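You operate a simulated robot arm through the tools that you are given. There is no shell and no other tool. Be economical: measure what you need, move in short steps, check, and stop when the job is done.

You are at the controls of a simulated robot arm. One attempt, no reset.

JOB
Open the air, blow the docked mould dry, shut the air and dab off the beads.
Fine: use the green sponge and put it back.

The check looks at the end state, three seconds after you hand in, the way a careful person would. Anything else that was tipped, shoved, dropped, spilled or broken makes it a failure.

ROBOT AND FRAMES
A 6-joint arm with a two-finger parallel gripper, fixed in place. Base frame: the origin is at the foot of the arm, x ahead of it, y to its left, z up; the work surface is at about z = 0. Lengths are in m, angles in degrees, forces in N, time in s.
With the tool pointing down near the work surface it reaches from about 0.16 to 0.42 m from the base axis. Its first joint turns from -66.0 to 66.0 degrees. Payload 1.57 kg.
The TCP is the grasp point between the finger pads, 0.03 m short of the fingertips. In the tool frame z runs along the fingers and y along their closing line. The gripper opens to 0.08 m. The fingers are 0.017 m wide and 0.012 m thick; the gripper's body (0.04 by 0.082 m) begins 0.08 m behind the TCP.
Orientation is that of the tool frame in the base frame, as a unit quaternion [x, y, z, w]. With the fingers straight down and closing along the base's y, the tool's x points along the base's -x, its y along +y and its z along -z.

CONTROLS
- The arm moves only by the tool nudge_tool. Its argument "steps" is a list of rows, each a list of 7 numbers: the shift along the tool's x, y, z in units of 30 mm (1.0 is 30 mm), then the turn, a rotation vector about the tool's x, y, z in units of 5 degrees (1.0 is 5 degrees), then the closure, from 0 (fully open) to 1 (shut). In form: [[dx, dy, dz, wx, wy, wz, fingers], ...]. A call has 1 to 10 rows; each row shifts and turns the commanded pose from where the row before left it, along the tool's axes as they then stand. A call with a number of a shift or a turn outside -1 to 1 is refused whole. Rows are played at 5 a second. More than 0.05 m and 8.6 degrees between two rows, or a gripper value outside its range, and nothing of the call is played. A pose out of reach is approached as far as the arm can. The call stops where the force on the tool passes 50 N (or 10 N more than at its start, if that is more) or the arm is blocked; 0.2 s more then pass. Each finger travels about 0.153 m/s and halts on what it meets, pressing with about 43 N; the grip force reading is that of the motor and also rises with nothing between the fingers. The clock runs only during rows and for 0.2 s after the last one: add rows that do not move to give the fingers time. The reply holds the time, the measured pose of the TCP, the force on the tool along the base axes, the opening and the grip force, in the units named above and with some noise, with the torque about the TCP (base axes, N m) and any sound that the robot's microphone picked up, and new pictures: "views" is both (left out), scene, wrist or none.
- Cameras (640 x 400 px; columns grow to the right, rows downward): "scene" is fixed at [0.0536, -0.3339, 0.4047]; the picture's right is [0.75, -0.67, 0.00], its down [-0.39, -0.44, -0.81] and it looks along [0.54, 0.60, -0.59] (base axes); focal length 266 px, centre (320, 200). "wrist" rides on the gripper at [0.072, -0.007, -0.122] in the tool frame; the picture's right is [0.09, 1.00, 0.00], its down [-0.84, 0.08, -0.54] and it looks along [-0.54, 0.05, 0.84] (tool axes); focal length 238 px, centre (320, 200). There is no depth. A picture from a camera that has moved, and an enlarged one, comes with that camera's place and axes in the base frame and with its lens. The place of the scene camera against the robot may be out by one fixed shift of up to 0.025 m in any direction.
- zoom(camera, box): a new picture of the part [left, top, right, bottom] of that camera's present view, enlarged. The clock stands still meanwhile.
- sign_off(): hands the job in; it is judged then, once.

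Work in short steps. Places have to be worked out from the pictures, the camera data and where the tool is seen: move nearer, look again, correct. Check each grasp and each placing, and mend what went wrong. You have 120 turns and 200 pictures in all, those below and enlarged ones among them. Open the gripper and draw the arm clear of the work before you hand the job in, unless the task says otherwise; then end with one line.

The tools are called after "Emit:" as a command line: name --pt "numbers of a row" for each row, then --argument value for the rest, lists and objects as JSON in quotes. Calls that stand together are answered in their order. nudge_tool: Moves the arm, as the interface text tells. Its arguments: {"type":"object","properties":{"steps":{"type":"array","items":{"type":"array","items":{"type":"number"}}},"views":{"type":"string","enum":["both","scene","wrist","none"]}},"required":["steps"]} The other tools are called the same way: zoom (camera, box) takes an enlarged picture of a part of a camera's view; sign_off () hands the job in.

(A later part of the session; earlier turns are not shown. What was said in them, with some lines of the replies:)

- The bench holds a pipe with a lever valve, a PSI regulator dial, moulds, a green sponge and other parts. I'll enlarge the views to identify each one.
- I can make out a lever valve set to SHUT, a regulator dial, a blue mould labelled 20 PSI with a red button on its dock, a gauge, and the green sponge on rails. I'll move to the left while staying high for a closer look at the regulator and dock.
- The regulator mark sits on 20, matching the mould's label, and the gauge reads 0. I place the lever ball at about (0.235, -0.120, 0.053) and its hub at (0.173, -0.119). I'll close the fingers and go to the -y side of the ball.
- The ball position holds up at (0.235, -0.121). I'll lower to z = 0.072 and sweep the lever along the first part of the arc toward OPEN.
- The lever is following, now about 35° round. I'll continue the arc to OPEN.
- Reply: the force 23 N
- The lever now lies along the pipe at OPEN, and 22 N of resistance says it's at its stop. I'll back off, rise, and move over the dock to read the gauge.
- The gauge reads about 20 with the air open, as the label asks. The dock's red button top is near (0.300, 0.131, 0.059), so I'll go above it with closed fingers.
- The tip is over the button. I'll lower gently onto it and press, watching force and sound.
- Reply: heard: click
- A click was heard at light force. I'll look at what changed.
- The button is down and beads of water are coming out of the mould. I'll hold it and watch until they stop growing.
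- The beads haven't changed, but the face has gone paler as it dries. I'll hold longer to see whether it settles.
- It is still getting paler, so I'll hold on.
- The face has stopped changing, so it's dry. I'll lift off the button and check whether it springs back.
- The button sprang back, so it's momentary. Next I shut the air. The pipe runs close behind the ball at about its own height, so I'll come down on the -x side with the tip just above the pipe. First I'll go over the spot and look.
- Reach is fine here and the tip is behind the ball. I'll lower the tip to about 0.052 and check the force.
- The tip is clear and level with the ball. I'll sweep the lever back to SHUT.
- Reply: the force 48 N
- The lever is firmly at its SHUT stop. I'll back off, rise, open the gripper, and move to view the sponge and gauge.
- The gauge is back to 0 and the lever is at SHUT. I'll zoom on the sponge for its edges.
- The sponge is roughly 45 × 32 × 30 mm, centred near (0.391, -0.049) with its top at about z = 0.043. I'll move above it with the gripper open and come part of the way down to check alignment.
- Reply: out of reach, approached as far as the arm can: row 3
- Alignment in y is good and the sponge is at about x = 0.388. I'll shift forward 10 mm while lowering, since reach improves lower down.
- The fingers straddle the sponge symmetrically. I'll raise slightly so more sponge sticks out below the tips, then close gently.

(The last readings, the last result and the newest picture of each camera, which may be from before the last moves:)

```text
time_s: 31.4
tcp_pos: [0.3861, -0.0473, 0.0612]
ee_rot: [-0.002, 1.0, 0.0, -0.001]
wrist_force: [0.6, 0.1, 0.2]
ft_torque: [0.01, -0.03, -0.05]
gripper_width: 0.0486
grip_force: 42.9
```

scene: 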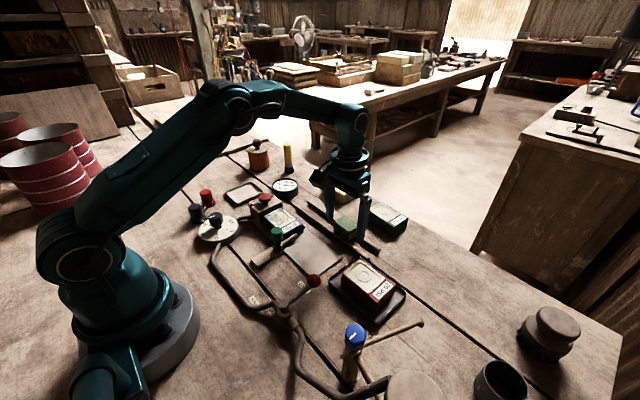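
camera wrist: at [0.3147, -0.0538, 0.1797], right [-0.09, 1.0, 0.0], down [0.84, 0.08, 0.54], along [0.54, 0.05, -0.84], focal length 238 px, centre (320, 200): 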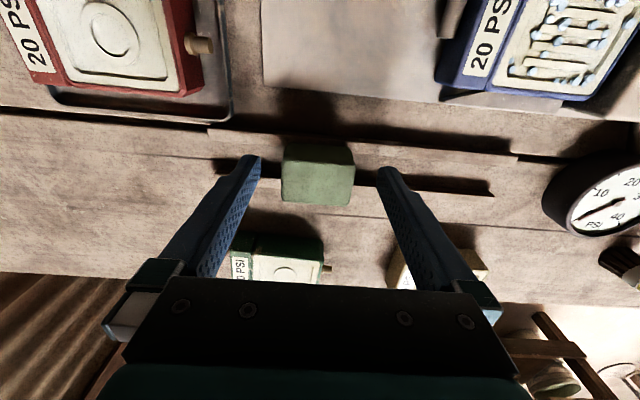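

The grip stopped at 48.6 mm, so the sponge is held. I'll lift straight up and look.

Emit:
nudge_tool --pt "0 0 -0.5 0 0 0 0.6" --pt "0 0 -0.8 0 0 0 0.6" --pt "0 0 -0.8 0 0 0 0.6" --pt "0.4 0 -0.4 0 0 0 0.6" --pt "0 0 0 0 0 0 0.6" --views "both"

Emit:
zoom --camera "scene" --box '[290, 150, 410, 260]'

Emit:
zoom --camera "wrist" --box '[220, 100, 440, 280]'

```text
time_s: 32.6
tcp_pos: [0.3724, -0.0458, 0.14]
ee_rot: [-0.001, 1.0, 0.0, 0.0]
wrist_force: [-0.1, -1.3, -0.2]
ft_torque: [0.01, -0.01, 0.01]
gripper_width: 0.0488
grip_force: 42.9
camera wrist: at [0.3006, -0.0528, 0.2627], right [-0.09, 1.0, 0.0], down [0.84, 0.08, 0.54], along [0.54, 0.05, -0.84], focal length 238 px, centre (320, 200)
```

scene: 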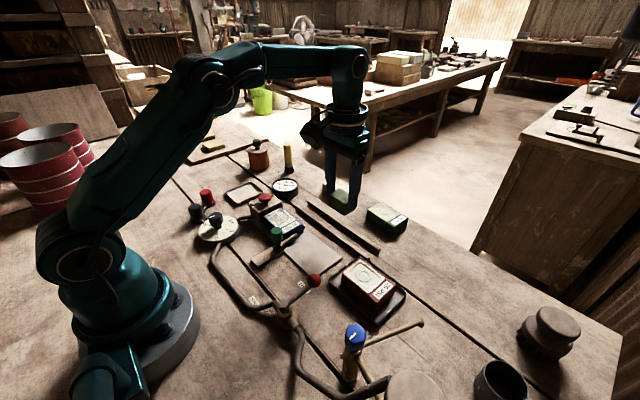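
wrist: 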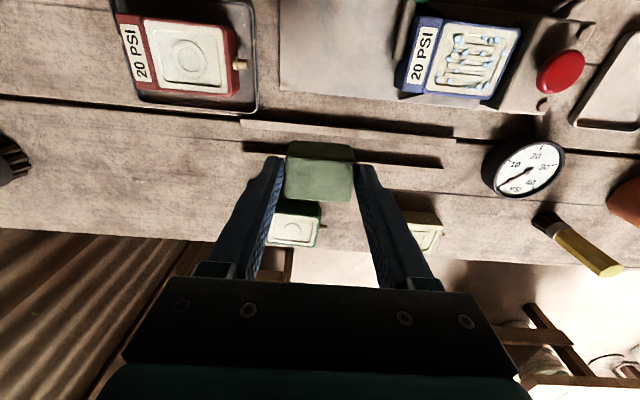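

```text
3.64 times, centred on (350, 205) of scene
camera zoom: at [0.0536, -0.3339, 0.4047], right [0.75, -0.67, 0.0], down [-0.39, -0.44, -0.81], along [0.54, 0.6, -0.59], focal length 966 px, centre (211, 182)
```

zoom: 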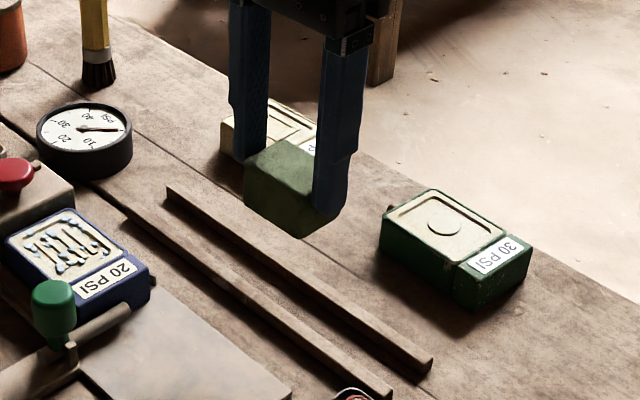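

```text
2.22 times, centred on (330, 190) of wrist
camera zoom: at [0.3006, -0.0528, 0.2627], right [-0.09, 1.0, 0.0], down [0.84, 0.08, 0.54], along [0.54, 0.05, -0.84], focal length 530 px, centre (298, 222)
```

zoom: 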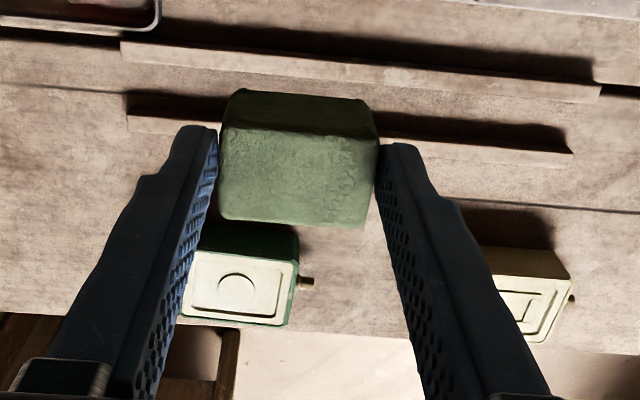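

The sponge is held, and its rest pose was TCP ≈ (0.386, -0.047, 0.061). The mould face is about 62 mm (y) by 47 mm (x), centred near (0.298, 0.072) at z ≈ 0.033. If I turn the tool 90°, the 48 mm side of the sponge spans the face and the fingers stay clear of the dock and button, so I'll move over and turn.

Emit:
nudge_tool --pt "0.7 0.95 -0.1 0 0 0 0.6" --pt "0.7 0.95 -0.1 0 0 0 0.6" --pt "0.7 0.95 -0.1 0 0 0 0.6" --pt "0 0 0 0 0 -1 0.6" --pt "0 0 0 0 0 -1 0.6" --pt "0 0 0 0 0 -1 0.6" --pt "0 0 0 0 0 -1 0.6" --pt "0 0 0 0 0 -1 0.6" --pt "0 0 0 0 0 -1 0.6" --pt "0 0 0 0 0 -1 0.6" --views "none"

Emit:
nudge_tool --pt "0 0 0 0 0 -1 0.6" --pt "0 0 0 0 0 -1 0.6" --pt "0 0 0 0 0 -1 0.6" --pt "0 0 0 0 0 -1 0.6" --pt "0 0 0 0 0 -1 0.6" --pt "0 0 0 0 0 -1 0.6" --pt "0 0 0 0 0 -1 0.6" --pt "0 0 0 0 0 -1 0.6" --pt "0 0 0 0 0 -1 0.6" --pt "0 0 0 0 0 -1 0.6" --views "none"

Emit:
nudge_tool --pt "0 0 0 0 0 -1 0.6" --pt "0 0 0 0 0 0 0.6" --views "both"

```text
time_s: 34.8
tcp_pos: [0.3113, 0.0377, 0.1485]
ee_rot: [-0.303, 0.953, 0.0, 0.001]
wrist_force: [-0.2, -0.8, -0.4]
ft_torque: [0.01, 0.0, -0.01]
gripper_width: 0.0487
grip_force: 42.6
```

```text
time_s: 37.0
tcp_pos: [0.3115, 0.0392, 0.1475]
ee_rot: [-0.677, 0.736, 0.0, 0.0]
wrist_force: [0.5, -0.1, 0.5]
ft_torque: [0.0, -0.02, 0.0]
gripper_width: 0.0487
grip_force: 42.8
```

```text
time_s: 37.6
tcp_pos: [0.3118, 0.0396, 0.1469]
ee_rot: [0.707, -0.707, 0.0, 0.0]
wrist_force: [-0.5, -0.1, -0.6]
ft_torque: [-0.01, 0.01, -0.01]
gripper_width: 0.0484
grip_force: 42.9
camera wrist: at [0.3189, -0.0326, 0.2708], right [-1.0, -0.1, 0.0], down [-0.08, 0.84, 0.54], along [-0.05, 0.54, -0.84], focal length 238 px, centre (320, 200)
```

scene: 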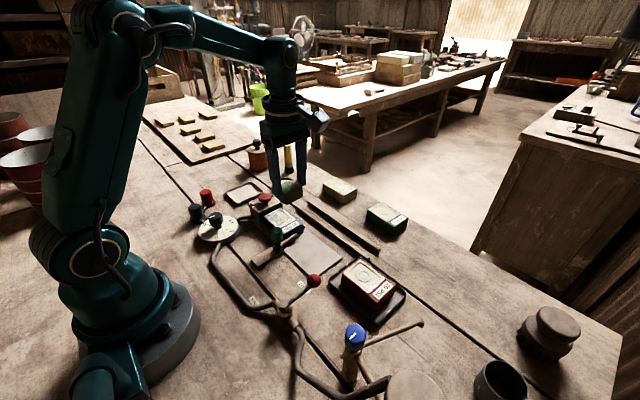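
wrist: 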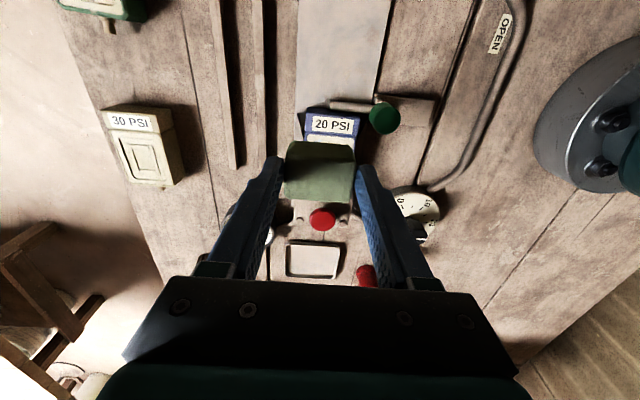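

The tool is turned. Tool x now points along base -y and tool y along base -x. I'll centre over the face at (0.299, 0.072) and come down to TCP z ≈ 0.10.

Emit:
nudge_tool --pt "-0.54 0.22 0 0 0 0 0.6" --pt "-0.54 0.21 0 0 0 0 0.6" --pt "0 0 0.8 0 0 0 0.6" --pt "0 0 0.6 0 0 0 0.6" --pt "0 0 0 0 0 0 0.6" --views "both"

Emit:
zoom --camera "scene" --box '[230, 160, 330, 260]'

Emit:
zoom --camera "wrist" --box '[220, 50, 440, 250]'

```text
time_s: 38.8
tcp_pos: [0.2996, 0.0712, 0.1058]
ee_rot: [0.708, -0.707, 0.0, 0.0]
wrist_force: [-0.1, -0.3, -0.8]
ft_torque: [0.02, 0.02, -0.01]
gripper_width: 0.0489
grip_force: 42.6
camera wrist: at [0.3059, 0.0008, 0.2302], right [-1.0, -0.09, 0.0], down [-0.08, 0.84, 0.54], along [-0.05, 0.54, -0.84], focal length 238 px, centre (320, 200)
```

scene: 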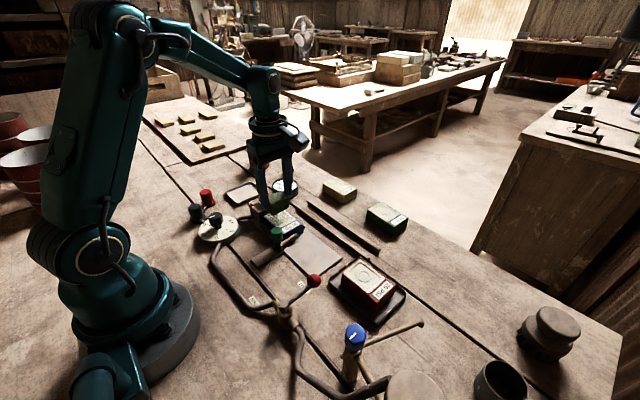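
wrist: 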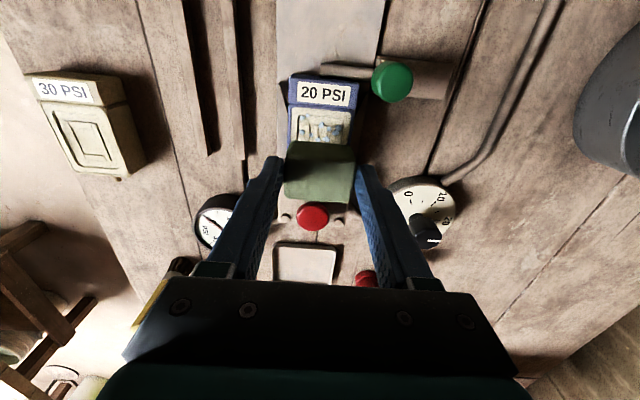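

```text
4.00 times, centred on (280, 210) of scene
camera zoom: at [0.0536, -0.3339, 0.4047], right [0.75, -0.67, 0.0], down [-0.39, -0.44, -0.81], along [0.54, 0.6, -0.59], focal length 1062 px, centre (480, 160)
```

zoom: 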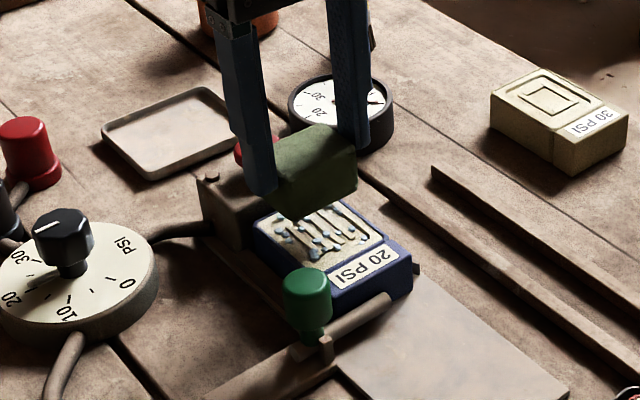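

```text
2.00 times, centred on (330, 150) of wrist
camera zoom: at [0.3059, 0.0008, 0.2302], right [-1.0, -0.09, 0.0], down [-0.08, 0.84, 0.54], along [-0.05, 0.54, -0.84], focal length 477 px, centre (300, 300)
```

zoom: 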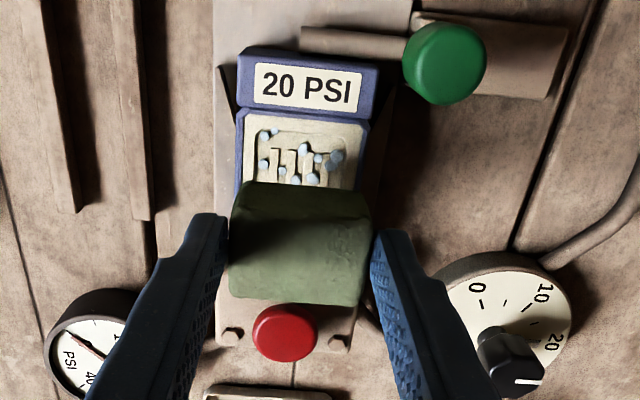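

The beads lie between y ≈ 0.046 and 0.098. I'll make three dabs at y = 0.056, 0.072 and 0.087. First I'll move to 0.056 and lower in small steps until I feel contact.

Emit:
nudge_tool --pt "0.5 0.02 0 0 0 0 0.6" --pt "0 0 0.4 0 0 0 0.6" --pt "0 0 0.15 0 0 0 0.6" --pt "0 0 0.1 0 0 0 0.6" --pt "0 0 0 0 0 0 0.6" --views "scene"

Emit:
zoom --camera "scene" --box '[230, 170, 330, 260]'

```text
time_s: 40.0
tcp_pos: [0.2983, 0.0571, 0.0852]
ee_rot: [0.707, -0.707, 0.0, 0.0]
wrist_force: [0.1, 1.0, 0.2]
ft_torque: [-0.02, 0.03, -0.01]
gripper_width: 0.0487
grip_force: 43.0
```

scene: 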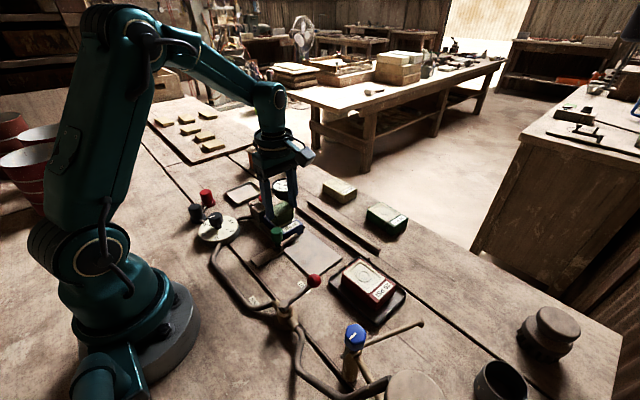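

```text
4.44 times, centred on (280, 215) of scene
camera zoom: at [0.0536, -0.3339, 0.4047], right [0.75, -0.67, 0.0], down [-0.39, -0.44, -0.81], along [0.54, 0.6, -0.59], focal length 1181 px, centre (498, 133)
```

zoom: 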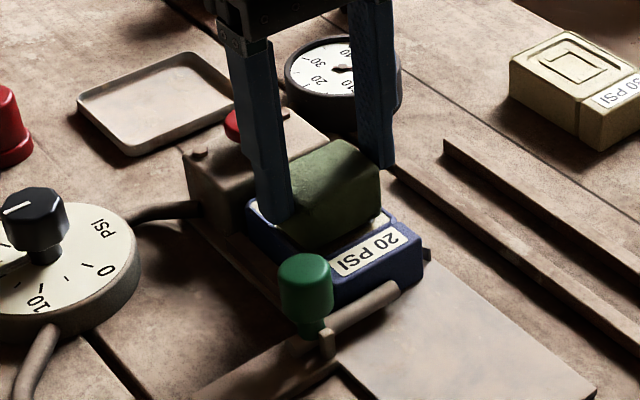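

No contact force yet, though it's close. I'll continue in 2 mm steps.

Emit:
nudge_tool --pt "0 0 0.07 0 0 0 0.6" --pt "0 0 0.07 0 0 0 0.6" --pt "0 0 0 0 0 0 0.6" --views "none"

```text
time_s: 40.8
tcp_pos: [0.2985, 0.0574, 0.0829]
ee_rot: [0.708, -0.706, 0.001, -0.001]
wrist_force: [-4.2, 4.1, 28.9]
ft_torque: [0.44, 0.48, 0.08]
gripper_width: 0.0487
grip_force: 43.1
```

Contact came at about z = 0.083 with 29 N, so the dab was firm. I'll lift and check the beads.

Emit:
nudge_tool --pt "0 0 -0.2 0 0 0 0.6" --pt "0 0 -0.6 0 0 0 0.6" --pt "0 0 -0.6 0 0 0 0.6" --pt "0 0 0 0 0 0 0.6" --views "none"

Emit:
zoom --camera "scene" --box '[230, 170, 330, 260]'

Emit:
zoom --camera "wrist" --box '[240, 50, 400, 200]'

```text
time_s: 41.8
tcp_pos: [0.297, 0.0553, 0.124]
ee_rot: [0.707, -0.707, 0.001, 0.0]
wrist_force: [-0.7, 0.6, -0.2]
ft_torque: [0.02, -0.01, 0.0]
gripper_width: 0.0488
grip_force: 43.1
```

```text
4.44 times, centred on (280, 215) of scene
camera zoom: at [0.0536, -0.3339, 0.4047], right [0.75, -0.67, 0.0], down [-0.39, -0.44, -0.81], along [0.54, 0.6, -0.59], focal length 1181 px, centre (498, 133)
```

zoom: 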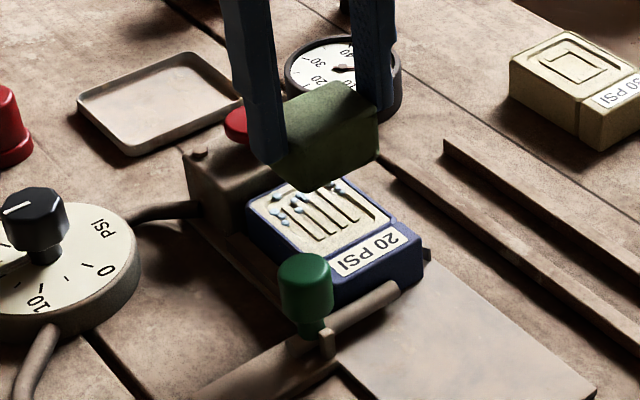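

```text
2.67 times, centred on (320, 125) of wrist
camera zoom: at [0.3045, -0.0168, 0.2467], right [-1.0, -0.09, 0.0], down [-0.08, 0.84, 0.54], along [-0.05, 0.54, -0.84], focal length 636 px, centre (320, 400)
```

zoom: 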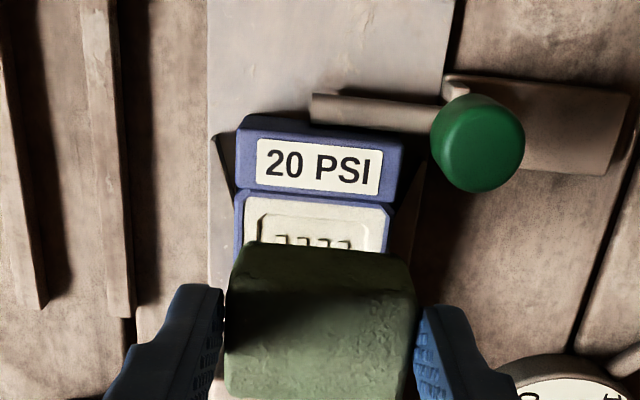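

The beads on the label half are gone and only those on the dock side remain. I'll dab at y ≈ 0.084.

Emit:
nudge_tool --pt "-0.48 -0.03 0 0 0 0 0.6" --pt "-0.47 -0.03 0 0 0 0 0.6" --pt "0 0 0.6 0 0 0 0.6" --pt "0 0 0.5 0 0 0 0.6" --pt "0 0 0.1 0 0 0 0.6" --pt "0 0 0 0 0 0 0.6" --views "none"

Emit:
nudge_tool --pt "0 0 0.07 0 0 0 0.6" --pt "0 0 0.07 0 0 0 0.6" --pt "0 0 0 0 0 0 0.6" --views "none"

```text
time_s: 43.2
tcp_pos: [0.3008, 0.083, 0.0884]
ee_rot: [0.707, -0.707, 0.0, 0.0]
wrist_force: [0.4, -0.3, 0.1]
ft_torque: [0.0, 0.0, 0.02]
gripper_width: 0.0485
grip_force: 43.0
```

```text
time_s: 44.0
tcp_pos: [0.2989, 0.0851, 0.0837]
ee_rot: [0.708, -0.706, 0.0, -0.001]
wrist_force: [0.4, -0.1, -0.9]
ft_torque: [-0.02, 0.0, 0.03]
gripper_width: 0.0488
grip_force: 43.0
```

No contact yet, so I'll go down another 1.5 mm.

Emit:
nudge_tool --pt "0 0 0.05 0 0 0 0.6" --pt "0 0 0 0 0 0 0.6" --views "none"

```text
time_s: 44.6
tcp_pos: [0.3001, 0.0841, 0.0829]
ee_rot: [0.708, -0.707, 0.001, 0.001]
wrist_force: [-2.1, 0.0, 11.2]
ft_torque: [0.04, 0.14, -0.01]
gripper_width: 0.0489
grip_force: 43.4
```

There's contact at 11 N. I'll press slightly more, then lift and look from the side.

Emit:
nudge_tool --pt "0 0 0.03 0 0 0 0.6" --pt "0 0 0 0 0 0 0.6" --pt "0 0 -0.3 0 0 0 0.6" --pt "0 0 -0.6 0 0 0 0.6" --pt "0 0 -0.8 0 0 0 0.6" --pt "0.8 0 -0.5 0 0 0 0.6" --pt "0.9 0 0 0 0 0 0.6" --pt "0.9 0 0 0 0 0 0.6" --pt "0 0 0 0 0 0 0.6" --views "wrist"

Emit:
zoom --camera "scene" --box '[230, 170, 330, 260]'

Emit:
zoom --camera "wrist" --box '[240, 90, 420, 230]'

```text
time_s: 46.6
tcp_pos: [0.2996, 0.0058, 0.1479]
ee_rot: [0.707, -0.707, -0.001, -0.001]
wrist_force: [-0.2, 0.7, -0.3]
ft_torque: [0.03, -0.02, -0.03]
gripper_width: 0.0486
grip_force: 43.3
camera wrist: at [0.3067, -0.0655, 0.2711], right [-1.0, -0.09, 0.0], down [-0.08, 0.84, 0.54], along [-0.05, 0.54, -0.84], focal length 238 px, centre (320, 200)
```

wrist: 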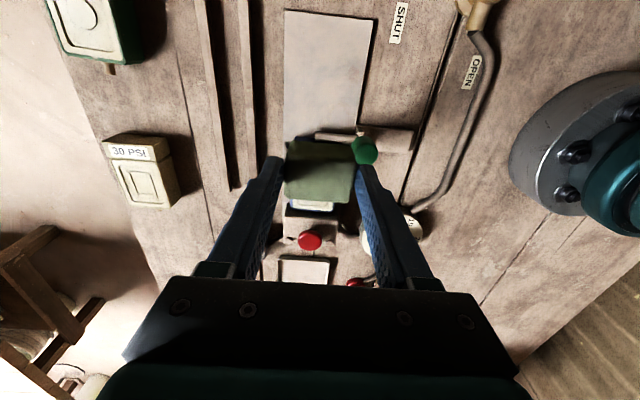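

```text
4.44 times, centred on (280, 215) of scene
camera zoom: at [0.0536, -0.3339, 0.4047], right [0.75, -0.67, 0.0], down [-0.39, -0.44, -0.81], along [0.54, 0.6, -0.59], focal length 1181 px, centre (498, 133)
```

zoom: 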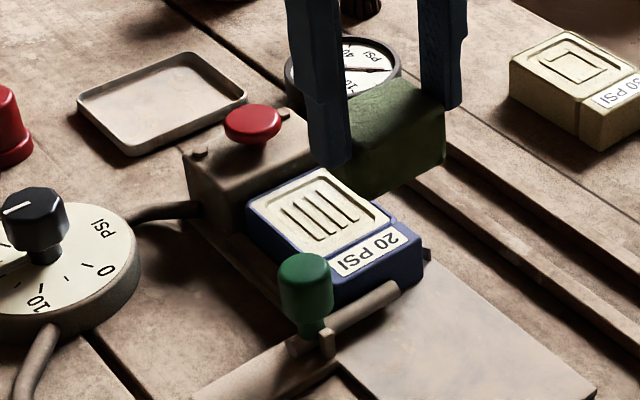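

```text
2.86 times, centred on (330, 160) of wrist
camera zoom: at [0.3067, -0.0655, 0.2711], right [-1.0, -0.09, 0.0], down [-0.08, 0.84, 0.54], along [-0.05, 0.54, -0.84], focal length 681 px, centre (291, 314)
```

zoom: 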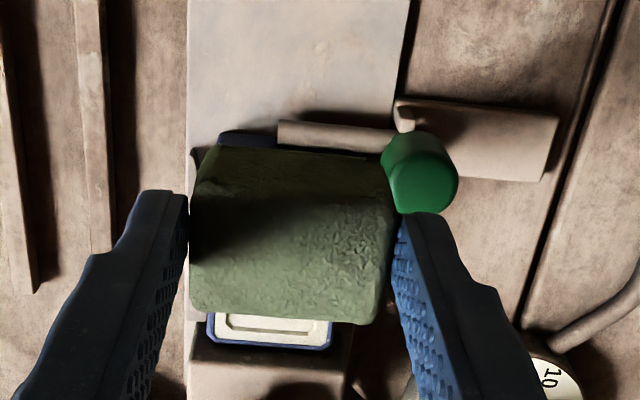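

The face looks clear of beads. I'll turn the tool back and check the whole face on the way to returning the sponge.

Emit:
nudge_tool --pt "0 0 0 0 0 1 0.6" --pt "0 0 0 0 0 1 0.6" --pt "0 0 0 0 0 1 0.6" --pt "0 0 0 0 0 1 0.6" --pt "0 0 0 0 0 1 0.6" --pt "0 0 0 0 0 1 0.6" --pt "0 0 0 0 0 1 0.6" --pt "0 0 0 0 0 1 0.6" --pt "0 0 0 0 0 1 0.6" --pt "0 0 0 0 0 1 0.6" --views "none"

Emit:
nudge_tool --pt "0 0 0 0 0 1 0.6" --pt "0 0 0 0 0 1 0.6" --pt "0 0 0 0 0 1 0.6" --pt "0 0 0 0 0 1 0.6" --pt "0 0 0 0 0 1 0.6" --pt "0 0 0 0 0 1 0.6" --pt "0 0 0 0 0 1 0.6" --pt "0 0 0 0 0 1 0.6" --pt "0 0 0 0 0 0 0.6" --views "wrist"

Emit:
zoom --camera "wrist" --box '[320, 60, 480, 180]'

```text
time_s: 48.8
tcp_pos: [0.2999, 0.0061, 0.1466]
ee_rot: [-0.343, 0.939, 0.0, 0.001]
wrist_force: [-0.5, -0.5, -0.4]
ft_torque: [-0.01, -0.03, 0.01]
gripper_width: 0.0484
grip_force: 43.4
```

```text
time_s: 50.8
tcp_pos: [0.3003, 0.0071, 0.1468]
ee_rot: [-0.001, 1.0, 0.001, 0.0]
wrist_force: [-0.5, 0.2, -0.4]
ft_torque: [-0.03, 0.01, 0.0]
gripper_width: 0.0486
grip_force: 43.1
camera wrist: at [0.2286, 0.0009, 0.2707], right [-0.09, 1.0, 0.0], down [0.84, 0.08, 0.54], along [0.54, 0.05, -0.84], focal length 238 px, centre (320, 200)
```

wrist: 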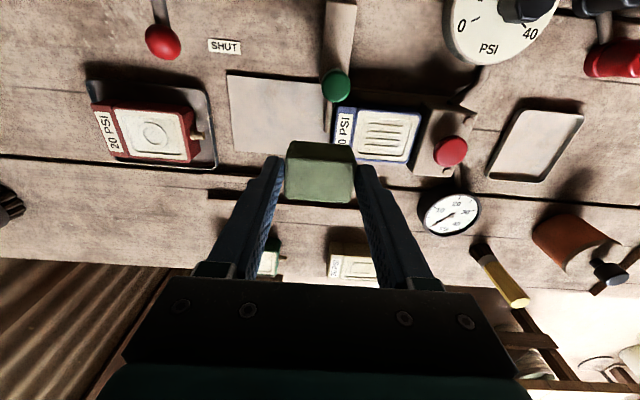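

```text
3.33 times, centred on (400, 120) of wrist
camera zoom: at [0.2286, 0.0009, 0.2707], right [-0.09, 1.0, 0.0], down [0.84, 0.08, 0.54], along [0.54, 0.05, -0.84], focal length 794 px, centre (53, 467)
```

zoom: 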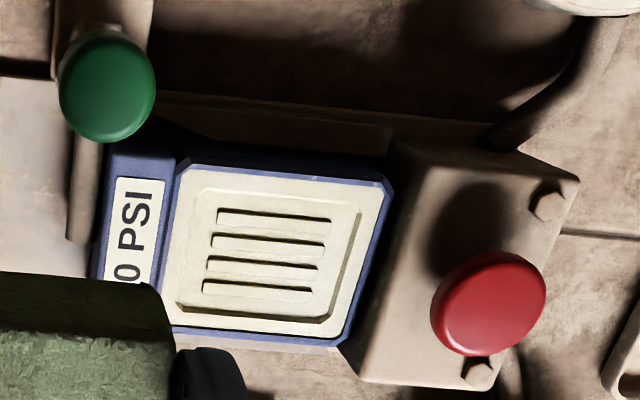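

All the beads are gone and the face is pale and dry. I'll carry the sponge back above its rails.

Emit:
nudge_tool --pt "-0.8 -0.6 0 0 0 0 0.6" --pt "-0.8 -0.6 0.1 0 0 0 0.6" --pt "-0.86 -0.61 0.2 0 0 0 0.6" --pt "0 0 0.8 0 0 0 0.6" --pt "-0.2 0 0.6 0 0 0 0.6" --pt "-0.2 0 0.2 0 0 0 0.6" --pt "0 0 0 0 0 0 0.6" --views "wrist"

Emit:
zoom --camera "scene" --box '[290, 160, 410, 260]'

```text
time_s: 52.4
tcp_pos: [0.387, -0.0485, 0.0888]
ee_rot: [-0.001, 1.0, 0.0, 0.0]
wrist_force: [-0.2, 0.3, -0.1]
ft_torque: [0.01, -0.02, 0.01]
gripper_width: 0.0491
grip_force: 42.8
camera wrist: at [0.3159, -0.0549, 0.2124], right [-0.09, 1.0, 0.0], down [0.84, 0.08, 0.54], along [0.54, 0.05, -0.84], focal length 238 px, centre (320, 200)
```

wrist: 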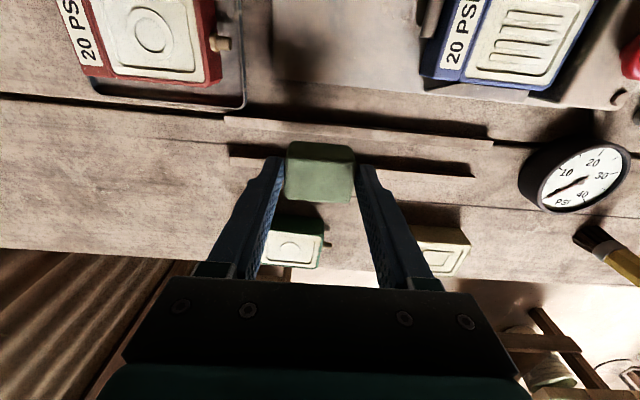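

```text
4.00 times, centred on (350, 210) of scene
camera zoom: at [0.0536, -0.3339, 0.4047], right [0.75, -0.67, 0.0], down [-0.39, -0.44, -0.81], along [0.54, 0.6, -0.59], focal length 1062 px, centre (200, 160)
```

zoom: 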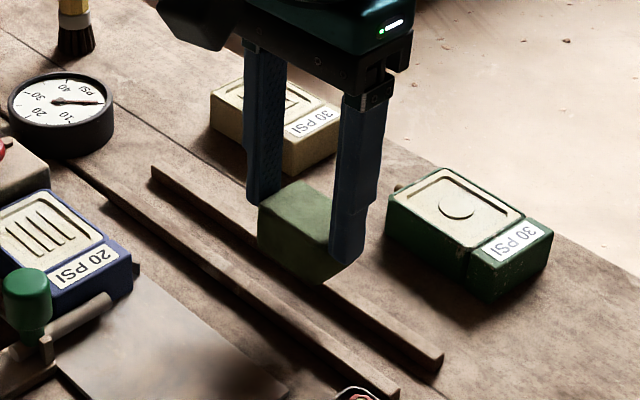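

It's over the original spot (x 0.387, y -0.0485). I'll lower until it seats on the rails.

Emit:
nudge_tool --pt "0 0 0.5 0 0 0 0.6" --pt "0 0.03 0.25 0 0 0 0.6" --pt "0 0 0.1 0 0 0 0.6" --pt "0 0 0 0 0 0 0.6" --views "none"

```text
time_s: 53.4
tcp_pos: [0.3866, -0.0463, 0.0649]
ee_rot: [-0.001, 1.0, 0.0, 0.0]
wrist_force: [0.5, 0.8, 0.4]
ft_torque: [0.03, -0.01, -0.02]
gripper_width: 0.0484
grip_force: 42.9
```

Emit:
nudge_tool --pt "0 0 0.06 0 0 0 0.6" --pt "0 0 0.05 0 0 0 0.6" --pt "0 0 0 0 0 0 0.6" --views "none"

```text
time_s: 54.2
tcp_pos: [0.3861, -0.0459, 0.0616]
ee_rot: [0.0, 1.0, 0.001, 0.0]
wrist_force: [0.2, 0.4, 0.0]
ft_torque: [-0.02, -0.01, 0.01]
gripper_width: 0.0485
grip_force: 42.9
```

No contact yet; I'm feeling for the rails a millimetre at a time.

Emit:
nudge_tool --pt "0 0 0.03 0 0 0 0.6" --pt "0 0 0 0 0 0 0.6" --views "none"

```text
time_s: 54.8
tcp_pos: [0.3857, -0.0467, 0.0608]
ee_rot: [-0.001, 1.0, 0.0, -0.001]
wrist_force: [-4.5, -0.6, 8.1]
ft_torque: [-0.01, 0.16, 0.01]
gripper_width: 0.0486
grip_force: 42.7
```

The sponge is seated, with 8 N of contact at z = 0.061, the same height as before. I'll open and retreat upward.

Emit:
nudge_tool --pt "0 0 0 0 0 0 0.3" --pt "0 0 0 0 0 0 0" --pt "0 0 0 0 0 0 0" --pt "0 0 -0.6 0 0 0 0" --pt "0 0 -0.9 0 0 0 0" --pt "0.5 0 -0.9 0 0 0 0" --pt "0.9 0 -0.9 0 0 0 0" --pt "0.9 0 -0.5 0 0 0 0" --pt "0.9 0 0 0 0 0 0" --pt "0 0 0 0 0 0 0" --views "both"

Emit:
zoom --camera "scene" --box '[200, 150, 420, 320]'

Emit:
zoom --camera "wrist" --box '[200, 30, 520, 230]'

```text
time_s: 57.0
tcp_pos: [0.2915, -0.0468, 0.1717]
ee_rot: [0.0, 1.0, 0.0, 0.0]
wrist_force: [-0.3, 0.9, 0.3]
ft_torque: [0.02, -0.05, -0.03]
gripper_width: 0.08
grip_force: 0.0
camera wrist: at [0.2192, -0.0537, 0.2955], right [-0.09, 1.0, 0.0], down [0.84, 0.08, 0.54], along [0.54, 0.05, -0.84], focal length 238 px, centre (320, 200)
```

scene: 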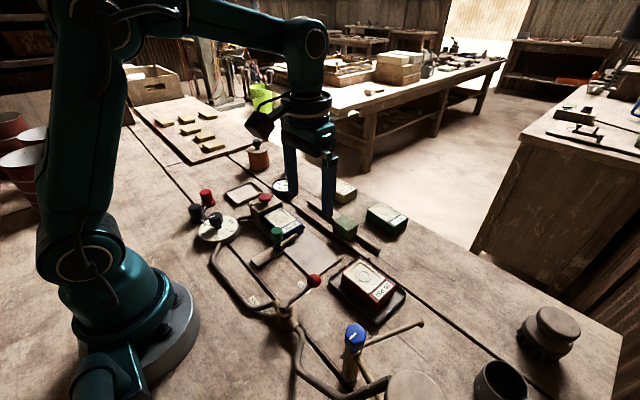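
wrist: 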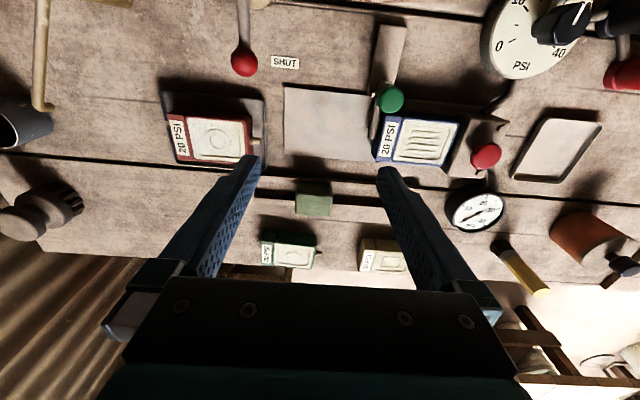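

```text
2.35 times, centred on (310, 235) of scene
camera zoom: at [0.0536, -0.3339, 0.4047], right [0.75, -0.67, 0.0], down [-0.39, -0.44, -0.81], along [0.54, 0.6, -0.59], focal length 625 px, centre (344, 118)
```

zoom: 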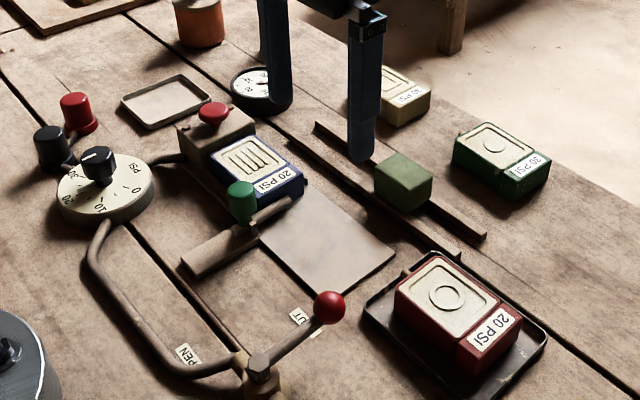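

```text
2.00 times, centred on (360, 130) of wrist
camera zoom: at [0.2192, -0.0537, 0.2955], right [-0.09, 1.0, 0.0], down [0.84, 0.08, 0.54], along [0.54, 0.05, -0.84], focal length 477 px, centre (240, 340)
```

zoom: 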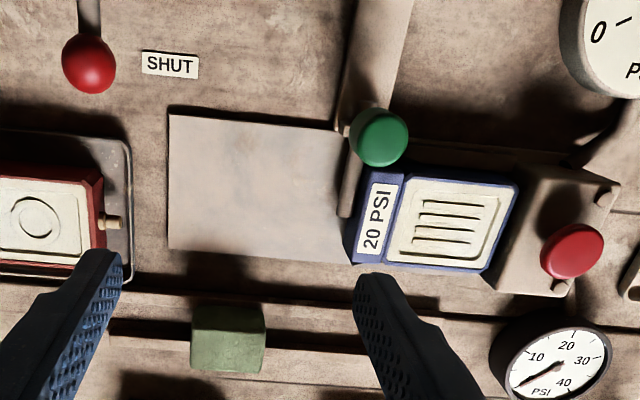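

The sponge is back on its rails, the lever is at SHUT with the gauge at 0, and the mould is dry and free of beads. Nothing else has moved and the arm is clear, so I'm handing in.

Emit:
sign_off

```text
The job is handed in.
```

I opened the air, blew the docked mould dry at 20 PSI, shut the air again, dabbed off the beads with the green sponge, put the sponge back on its rails, and handed the job in.
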